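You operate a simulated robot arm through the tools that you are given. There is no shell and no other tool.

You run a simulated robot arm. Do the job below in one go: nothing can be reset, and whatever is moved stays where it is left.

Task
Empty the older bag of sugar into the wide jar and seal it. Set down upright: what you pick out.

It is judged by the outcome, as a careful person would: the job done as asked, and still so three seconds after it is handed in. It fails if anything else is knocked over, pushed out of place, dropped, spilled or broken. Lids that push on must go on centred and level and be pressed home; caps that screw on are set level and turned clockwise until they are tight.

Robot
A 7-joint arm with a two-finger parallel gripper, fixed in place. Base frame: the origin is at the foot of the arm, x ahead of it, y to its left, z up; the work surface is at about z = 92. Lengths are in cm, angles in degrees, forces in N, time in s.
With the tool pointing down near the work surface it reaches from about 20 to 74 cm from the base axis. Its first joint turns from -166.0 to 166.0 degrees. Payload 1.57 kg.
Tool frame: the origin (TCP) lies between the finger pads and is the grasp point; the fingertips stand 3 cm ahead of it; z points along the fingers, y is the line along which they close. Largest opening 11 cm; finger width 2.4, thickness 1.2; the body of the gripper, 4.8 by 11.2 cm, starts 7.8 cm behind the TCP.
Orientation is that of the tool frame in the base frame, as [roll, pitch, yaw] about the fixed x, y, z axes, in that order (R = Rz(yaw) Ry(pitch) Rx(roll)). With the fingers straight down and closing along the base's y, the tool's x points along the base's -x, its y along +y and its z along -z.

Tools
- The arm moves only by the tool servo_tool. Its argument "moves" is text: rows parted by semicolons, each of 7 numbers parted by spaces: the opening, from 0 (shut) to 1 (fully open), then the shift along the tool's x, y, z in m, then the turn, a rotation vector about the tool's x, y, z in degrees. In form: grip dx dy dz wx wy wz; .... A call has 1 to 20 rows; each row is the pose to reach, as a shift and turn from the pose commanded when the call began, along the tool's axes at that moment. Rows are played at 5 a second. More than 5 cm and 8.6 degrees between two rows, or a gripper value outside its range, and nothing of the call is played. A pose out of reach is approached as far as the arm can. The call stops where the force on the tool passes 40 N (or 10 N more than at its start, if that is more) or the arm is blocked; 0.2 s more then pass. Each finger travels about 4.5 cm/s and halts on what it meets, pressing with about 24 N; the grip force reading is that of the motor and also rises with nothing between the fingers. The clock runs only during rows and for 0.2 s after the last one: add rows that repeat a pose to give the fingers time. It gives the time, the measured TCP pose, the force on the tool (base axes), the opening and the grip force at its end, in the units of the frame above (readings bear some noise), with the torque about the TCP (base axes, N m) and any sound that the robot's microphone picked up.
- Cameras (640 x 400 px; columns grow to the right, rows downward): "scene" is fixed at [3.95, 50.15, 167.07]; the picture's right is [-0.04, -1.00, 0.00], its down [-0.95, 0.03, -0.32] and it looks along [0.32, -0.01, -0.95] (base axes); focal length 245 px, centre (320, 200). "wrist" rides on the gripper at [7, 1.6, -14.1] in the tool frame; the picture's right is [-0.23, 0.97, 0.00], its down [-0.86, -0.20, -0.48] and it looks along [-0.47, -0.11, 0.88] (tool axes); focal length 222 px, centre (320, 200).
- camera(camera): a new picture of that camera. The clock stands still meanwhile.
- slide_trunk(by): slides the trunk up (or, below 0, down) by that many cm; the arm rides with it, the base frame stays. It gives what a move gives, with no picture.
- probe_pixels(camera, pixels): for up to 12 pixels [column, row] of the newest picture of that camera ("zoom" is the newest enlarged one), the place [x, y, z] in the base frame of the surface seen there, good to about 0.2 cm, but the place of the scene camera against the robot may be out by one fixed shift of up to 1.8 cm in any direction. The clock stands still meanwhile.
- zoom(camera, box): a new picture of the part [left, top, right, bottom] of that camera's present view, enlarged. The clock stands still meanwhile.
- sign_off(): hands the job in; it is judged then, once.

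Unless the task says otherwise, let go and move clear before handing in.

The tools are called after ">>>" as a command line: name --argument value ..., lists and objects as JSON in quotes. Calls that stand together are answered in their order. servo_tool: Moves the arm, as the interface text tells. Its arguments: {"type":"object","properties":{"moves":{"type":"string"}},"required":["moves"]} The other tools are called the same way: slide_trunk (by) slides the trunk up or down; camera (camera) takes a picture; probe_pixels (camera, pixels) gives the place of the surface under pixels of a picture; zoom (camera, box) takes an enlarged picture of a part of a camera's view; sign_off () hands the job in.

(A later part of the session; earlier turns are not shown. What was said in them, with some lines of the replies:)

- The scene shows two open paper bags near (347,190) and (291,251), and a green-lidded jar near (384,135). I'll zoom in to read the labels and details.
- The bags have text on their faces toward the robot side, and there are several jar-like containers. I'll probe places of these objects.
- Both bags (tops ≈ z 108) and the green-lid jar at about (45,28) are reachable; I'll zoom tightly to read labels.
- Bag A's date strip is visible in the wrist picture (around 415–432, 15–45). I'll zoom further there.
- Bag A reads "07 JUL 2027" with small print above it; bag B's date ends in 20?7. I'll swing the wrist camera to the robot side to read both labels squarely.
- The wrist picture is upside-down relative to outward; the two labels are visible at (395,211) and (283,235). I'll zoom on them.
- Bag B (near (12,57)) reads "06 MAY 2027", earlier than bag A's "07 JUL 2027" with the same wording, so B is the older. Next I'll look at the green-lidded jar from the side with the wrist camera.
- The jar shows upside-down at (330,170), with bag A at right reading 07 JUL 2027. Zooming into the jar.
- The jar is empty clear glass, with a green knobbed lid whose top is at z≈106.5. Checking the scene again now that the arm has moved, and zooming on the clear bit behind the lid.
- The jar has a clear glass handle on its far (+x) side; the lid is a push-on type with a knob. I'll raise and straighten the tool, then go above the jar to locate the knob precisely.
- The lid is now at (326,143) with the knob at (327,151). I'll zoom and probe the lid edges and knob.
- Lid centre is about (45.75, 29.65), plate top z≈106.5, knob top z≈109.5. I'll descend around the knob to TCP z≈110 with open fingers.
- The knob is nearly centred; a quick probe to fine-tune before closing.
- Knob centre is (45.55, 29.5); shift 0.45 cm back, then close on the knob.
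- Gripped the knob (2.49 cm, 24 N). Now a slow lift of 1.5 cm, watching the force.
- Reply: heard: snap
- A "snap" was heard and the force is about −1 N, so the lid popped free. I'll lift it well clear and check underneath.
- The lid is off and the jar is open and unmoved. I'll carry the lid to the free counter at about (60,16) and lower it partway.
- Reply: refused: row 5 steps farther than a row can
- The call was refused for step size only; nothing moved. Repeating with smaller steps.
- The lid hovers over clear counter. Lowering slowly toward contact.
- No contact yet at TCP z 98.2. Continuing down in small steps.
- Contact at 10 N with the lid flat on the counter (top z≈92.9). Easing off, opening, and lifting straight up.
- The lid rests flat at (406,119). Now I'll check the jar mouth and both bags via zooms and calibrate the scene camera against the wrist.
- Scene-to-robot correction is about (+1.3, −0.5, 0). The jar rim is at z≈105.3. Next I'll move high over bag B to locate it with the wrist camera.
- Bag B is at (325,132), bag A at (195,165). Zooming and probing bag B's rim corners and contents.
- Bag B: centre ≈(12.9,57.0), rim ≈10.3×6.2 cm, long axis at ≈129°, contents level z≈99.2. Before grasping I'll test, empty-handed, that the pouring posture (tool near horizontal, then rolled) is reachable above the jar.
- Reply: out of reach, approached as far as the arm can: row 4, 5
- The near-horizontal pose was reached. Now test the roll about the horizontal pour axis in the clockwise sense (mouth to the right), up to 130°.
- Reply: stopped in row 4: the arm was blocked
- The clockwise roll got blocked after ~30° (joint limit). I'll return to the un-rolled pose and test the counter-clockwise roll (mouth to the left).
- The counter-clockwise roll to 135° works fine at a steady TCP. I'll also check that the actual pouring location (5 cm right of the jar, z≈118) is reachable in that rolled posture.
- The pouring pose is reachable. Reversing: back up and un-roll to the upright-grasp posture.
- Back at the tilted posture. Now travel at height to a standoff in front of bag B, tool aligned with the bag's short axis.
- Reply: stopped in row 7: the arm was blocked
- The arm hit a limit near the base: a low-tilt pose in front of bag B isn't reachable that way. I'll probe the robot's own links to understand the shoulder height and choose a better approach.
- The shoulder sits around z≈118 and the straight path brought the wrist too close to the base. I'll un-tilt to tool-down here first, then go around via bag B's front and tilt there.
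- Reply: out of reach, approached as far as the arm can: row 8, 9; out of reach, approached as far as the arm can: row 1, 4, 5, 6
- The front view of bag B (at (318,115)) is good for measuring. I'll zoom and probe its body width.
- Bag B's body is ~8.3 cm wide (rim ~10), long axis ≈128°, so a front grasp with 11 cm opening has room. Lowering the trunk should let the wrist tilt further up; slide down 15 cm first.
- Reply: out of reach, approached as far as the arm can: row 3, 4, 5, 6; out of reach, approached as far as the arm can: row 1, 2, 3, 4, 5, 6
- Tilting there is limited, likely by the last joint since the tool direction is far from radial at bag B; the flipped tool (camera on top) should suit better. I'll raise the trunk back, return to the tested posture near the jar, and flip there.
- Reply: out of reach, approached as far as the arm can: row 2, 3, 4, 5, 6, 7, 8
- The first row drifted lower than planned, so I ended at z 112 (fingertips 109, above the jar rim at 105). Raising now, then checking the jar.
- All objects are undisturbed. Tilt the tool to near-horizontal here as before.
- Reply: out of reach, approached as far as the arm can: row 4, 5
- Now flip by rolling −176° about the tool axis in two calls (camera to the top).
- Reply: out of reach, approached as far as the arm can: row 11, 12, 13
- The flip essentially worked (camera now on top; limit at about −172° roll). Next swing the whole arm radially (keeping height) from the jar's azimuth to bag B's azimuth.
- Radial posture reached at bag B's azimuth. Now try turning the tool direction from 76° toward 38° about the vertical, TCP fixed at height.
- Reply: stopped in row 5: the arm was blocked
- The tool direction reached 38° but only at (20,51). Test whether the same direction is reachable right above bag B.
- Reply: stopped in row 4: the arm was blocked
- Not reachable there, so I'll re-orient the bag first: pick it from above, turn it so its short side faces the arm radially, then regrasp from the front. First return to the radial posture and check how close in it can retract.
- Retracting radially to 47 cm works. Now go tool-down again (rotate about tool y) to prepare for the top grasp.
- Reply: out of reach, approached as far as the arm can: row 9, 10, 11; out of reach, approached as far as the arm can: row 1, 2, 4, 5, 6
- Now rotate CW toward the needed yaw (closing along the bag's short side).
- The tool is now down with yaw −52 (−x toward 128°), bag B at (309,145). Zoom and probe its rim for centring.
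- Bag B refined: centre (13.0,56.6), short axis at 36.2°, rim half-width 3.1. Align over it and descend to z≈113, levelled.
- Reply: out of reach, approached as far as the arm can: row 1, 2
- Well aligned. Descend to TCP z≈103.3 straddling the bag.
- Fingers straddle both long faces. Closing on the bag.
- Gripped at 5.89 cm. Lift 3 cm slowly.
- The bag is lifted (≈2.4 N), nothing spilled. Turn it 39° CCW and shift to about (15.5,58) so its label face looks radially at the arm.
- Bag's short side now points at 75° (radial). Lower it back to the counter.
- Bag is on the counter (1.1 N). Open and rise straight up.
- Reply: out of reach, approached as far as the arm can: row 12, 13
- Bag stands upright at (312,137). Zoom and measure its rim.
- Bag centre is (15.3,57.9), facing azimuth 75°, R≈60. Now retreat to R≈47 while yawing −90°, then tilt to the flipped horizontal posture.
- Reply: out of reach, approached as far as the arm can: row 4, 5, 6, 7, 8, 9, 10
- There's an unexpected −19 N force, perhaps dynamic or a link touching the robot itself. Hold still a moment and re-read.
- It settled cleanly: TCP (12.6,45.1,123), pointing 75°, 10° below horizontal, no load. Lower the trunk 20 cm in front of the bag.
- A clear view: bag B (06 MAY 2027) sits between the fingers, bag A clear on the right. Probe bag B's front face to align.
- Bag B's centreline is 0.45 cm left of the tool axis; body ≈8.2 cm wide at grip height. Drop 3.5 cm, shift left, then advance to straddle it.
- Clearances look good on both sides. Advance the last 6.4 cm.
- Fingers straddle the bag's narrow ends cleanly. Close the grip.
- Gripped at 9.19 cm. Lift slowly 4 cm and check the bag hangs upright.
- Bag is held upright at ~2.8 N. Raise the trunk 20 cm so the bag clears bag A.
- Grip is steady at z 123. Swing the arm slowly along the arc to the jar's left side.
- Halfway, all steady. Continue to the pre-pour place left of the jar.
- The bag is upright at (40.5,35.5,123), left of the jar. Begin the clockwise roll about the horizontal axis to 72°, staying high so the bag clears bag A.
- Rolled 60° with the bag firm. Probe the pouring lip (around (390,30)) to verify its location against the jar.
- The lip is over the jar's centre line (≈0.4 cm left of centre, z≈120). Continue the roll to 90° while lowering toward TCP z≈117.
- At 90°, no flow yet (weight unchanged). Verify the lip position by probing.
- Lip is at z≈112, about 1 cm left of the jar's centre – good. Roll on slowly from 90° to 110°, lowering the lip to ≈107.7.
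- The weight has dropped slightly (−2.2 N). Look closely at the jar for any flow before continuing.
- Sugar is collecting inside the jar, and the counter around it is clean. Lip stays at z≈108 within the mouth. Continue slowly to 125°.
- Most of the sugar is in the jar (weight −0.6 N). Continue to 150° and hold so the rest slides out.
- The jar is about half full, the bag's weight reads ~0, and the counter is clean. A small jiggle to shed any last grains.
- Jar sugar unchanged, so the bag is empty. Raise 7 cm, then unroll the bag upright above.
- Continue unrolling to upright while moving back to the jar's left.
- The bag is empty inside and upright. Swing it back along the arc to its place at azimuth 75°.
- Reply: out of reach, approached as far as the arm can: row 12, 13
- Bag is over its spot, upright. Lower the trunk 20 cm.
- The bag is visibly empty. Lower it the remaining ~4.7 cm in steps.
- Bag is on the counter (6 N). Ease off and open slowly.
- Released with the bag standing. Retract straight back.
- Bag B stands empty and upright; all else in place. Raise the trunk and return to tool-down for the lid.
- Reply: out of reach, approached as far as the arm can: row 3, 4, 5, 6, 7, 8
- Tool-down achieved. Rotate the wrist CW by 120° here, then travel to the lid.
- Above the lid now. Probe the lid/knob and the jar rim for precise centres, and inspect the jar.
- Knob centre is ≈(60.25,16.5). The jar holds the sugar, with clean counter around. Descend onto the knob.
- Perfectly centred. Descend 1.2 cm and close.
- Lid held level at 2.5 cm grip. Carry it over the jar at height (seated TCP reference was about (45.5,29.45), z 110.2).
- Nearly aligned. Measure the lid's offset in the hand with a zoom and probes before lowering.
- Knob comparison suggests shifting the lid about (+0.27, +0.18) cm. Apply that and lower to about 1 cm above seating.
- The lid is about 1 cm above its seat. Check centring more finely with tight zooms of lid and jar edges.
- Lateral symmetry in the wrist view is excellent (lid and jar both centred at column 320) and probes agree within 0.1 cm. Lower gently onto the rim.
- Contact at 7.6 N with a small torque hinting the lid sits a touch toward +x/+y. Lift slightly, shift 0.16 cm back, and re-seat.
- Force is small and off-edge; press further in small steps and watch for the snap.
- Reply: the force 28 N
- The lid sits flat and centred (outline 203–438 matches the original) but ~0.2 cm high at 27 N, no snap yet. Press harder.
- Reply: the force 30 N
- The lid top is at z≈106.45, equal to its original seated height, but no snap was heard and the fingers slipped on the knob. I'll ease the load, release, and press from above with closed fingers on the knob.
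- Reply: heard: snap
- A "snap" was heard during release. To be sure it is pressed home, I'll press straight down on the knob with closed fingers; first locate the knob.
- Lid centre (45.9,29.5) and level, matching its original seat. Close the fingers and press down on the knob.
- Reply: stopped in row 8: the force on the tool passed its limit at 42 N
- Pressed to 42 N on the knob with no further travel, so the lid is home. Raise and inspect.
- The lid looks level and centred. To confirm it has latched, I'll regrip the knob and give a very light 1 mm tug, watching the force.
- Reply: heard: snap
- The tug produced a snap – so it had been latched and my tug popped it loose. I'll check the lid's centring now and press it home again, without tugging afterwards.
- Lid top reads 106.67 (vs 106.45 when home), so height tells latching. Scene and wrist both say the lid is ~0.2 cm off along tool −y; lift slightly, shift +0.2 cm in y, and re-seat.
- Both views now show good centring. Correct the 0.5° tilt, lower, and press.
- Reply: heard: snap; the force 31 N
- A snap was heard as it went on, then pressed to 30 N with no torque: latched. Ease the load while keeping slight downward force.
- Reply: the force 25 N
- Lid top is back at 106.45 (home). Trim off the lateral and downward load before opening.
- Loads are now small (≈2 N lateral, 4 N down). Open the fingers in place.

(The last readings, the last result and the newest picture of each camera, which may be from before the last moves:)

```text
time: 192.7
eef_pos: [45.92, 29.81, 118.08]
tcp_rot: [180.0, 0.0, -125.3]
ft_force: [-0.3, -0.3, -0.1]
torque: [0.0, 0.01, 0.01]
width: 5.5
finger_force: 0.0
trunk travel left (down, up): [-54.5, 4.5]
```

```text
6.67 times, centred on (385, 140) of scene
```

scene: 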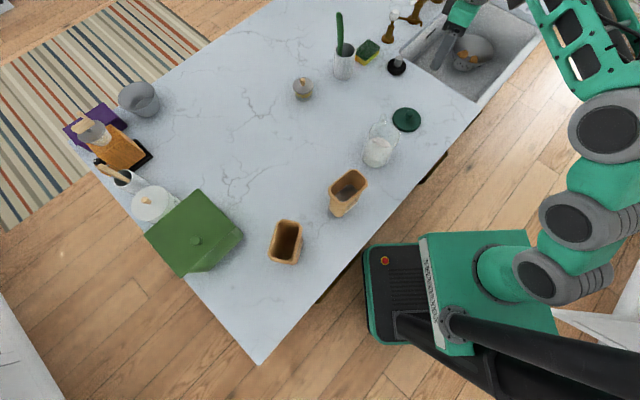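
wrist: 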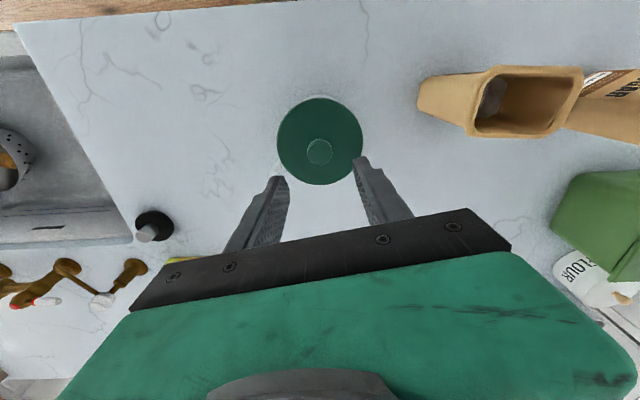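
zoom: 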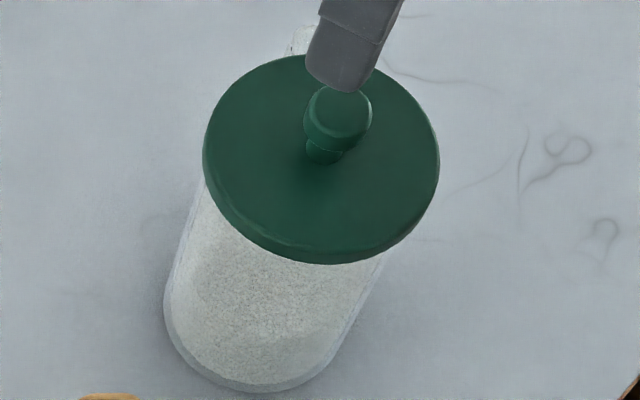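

The lid outline (203–439, 54–264) now matches the original seated picture, with no further sound on release. Move the arm clear and check the whole scene.

>>> servo_tool --moves "0.5 0 0 -0.04 0 0 0; 0.5 0 0 -0.08 0 0 0; 0.5 0 0 -0.10 0 0 0; 0.5 0 -0.04 -0.10 0 0 0; 0.5 0 -0.08 -0.10 0 0 0; 0.5 0 -0.12 -0.10 0 0 0; 0.5 0 -0.16 -0.10 0 0 0; 0.5 0 -0.16 -0.10 0 0 0"

>>> camera --camera "scene"

>>> zoom --camera "scene" --box '[240, 100, 430, 290]'

>>> zoom --camera "scene" --box '[265, 210, 317, 277]'

>>> zoom --camera "scene" --box '[355, 110, 415, 170]'

```text
time: 194.5
eef_pos: [58.91, 20.65, 128.1]
tcp_rot: [179.9, 0.1, -125.4]
ft_force: [0.1, -1.0, -0.5]
torque: [0.0, 0.0, 0.0]
width: 5.48
finger_force: 0.0
trunk travel left (down, up): [-54.5, 4.5]
```

```text
taken
```

scene: 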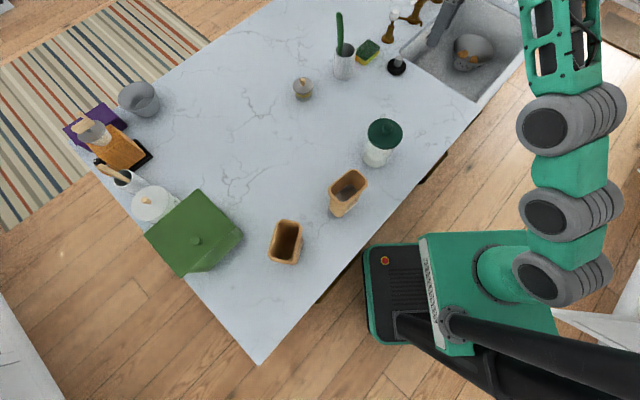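

```text
2.11 times, centred on (335, 195) of scene
```

zoom: 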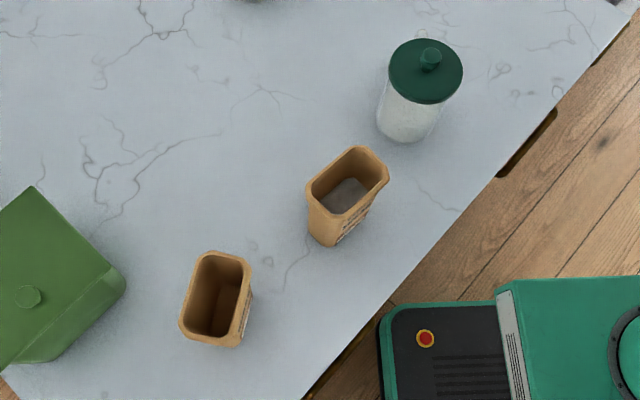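

```text
5.97 times, centred on (291, 244) of scene
```

zoom: 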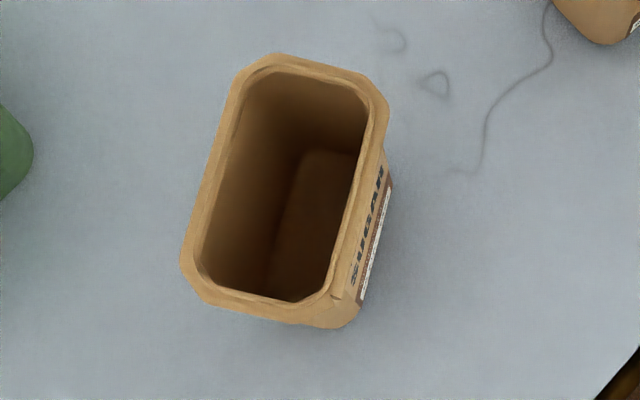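

```text
6.67 times, centred on (385, 140) of scene
```

zoom: 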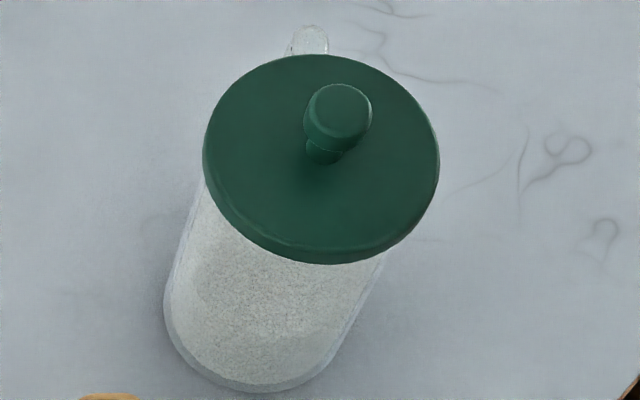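

The final pictures show the sealed jar full of sugar at (384,140) and the lid seated as it was at the start. The older bag stands empty and upright at (286,243), nothing is spilled, and everything else is in place. Handing in.

>>> sign_off

```text
The job is handed in.
```

The older bag of sugar (06 MAY 2027) is emptied into the green-lidded jar, the jar is sealed, and the job is handed in. I took that jar as the wide one because it was the only jar within reach.

- **Jar:** The lid snapped on and was then pressed to about 30 N. It is level and sits as it did at the start. An earlier seating came loose when I tugged it as a check, so I re-centred the lid, pressed it on again and did not tug after that.
- **Bag:** The empty bag stands upright within about 3 cm of its old spot. It is turned roughly 39° because the arm could only grip it for pouring from that side.
- **Everything else:** The last pictures show no spilled sugar. The newer bag (07 JUL 2027) and the other items look to be where they started, and the arm is clear of the counter items.
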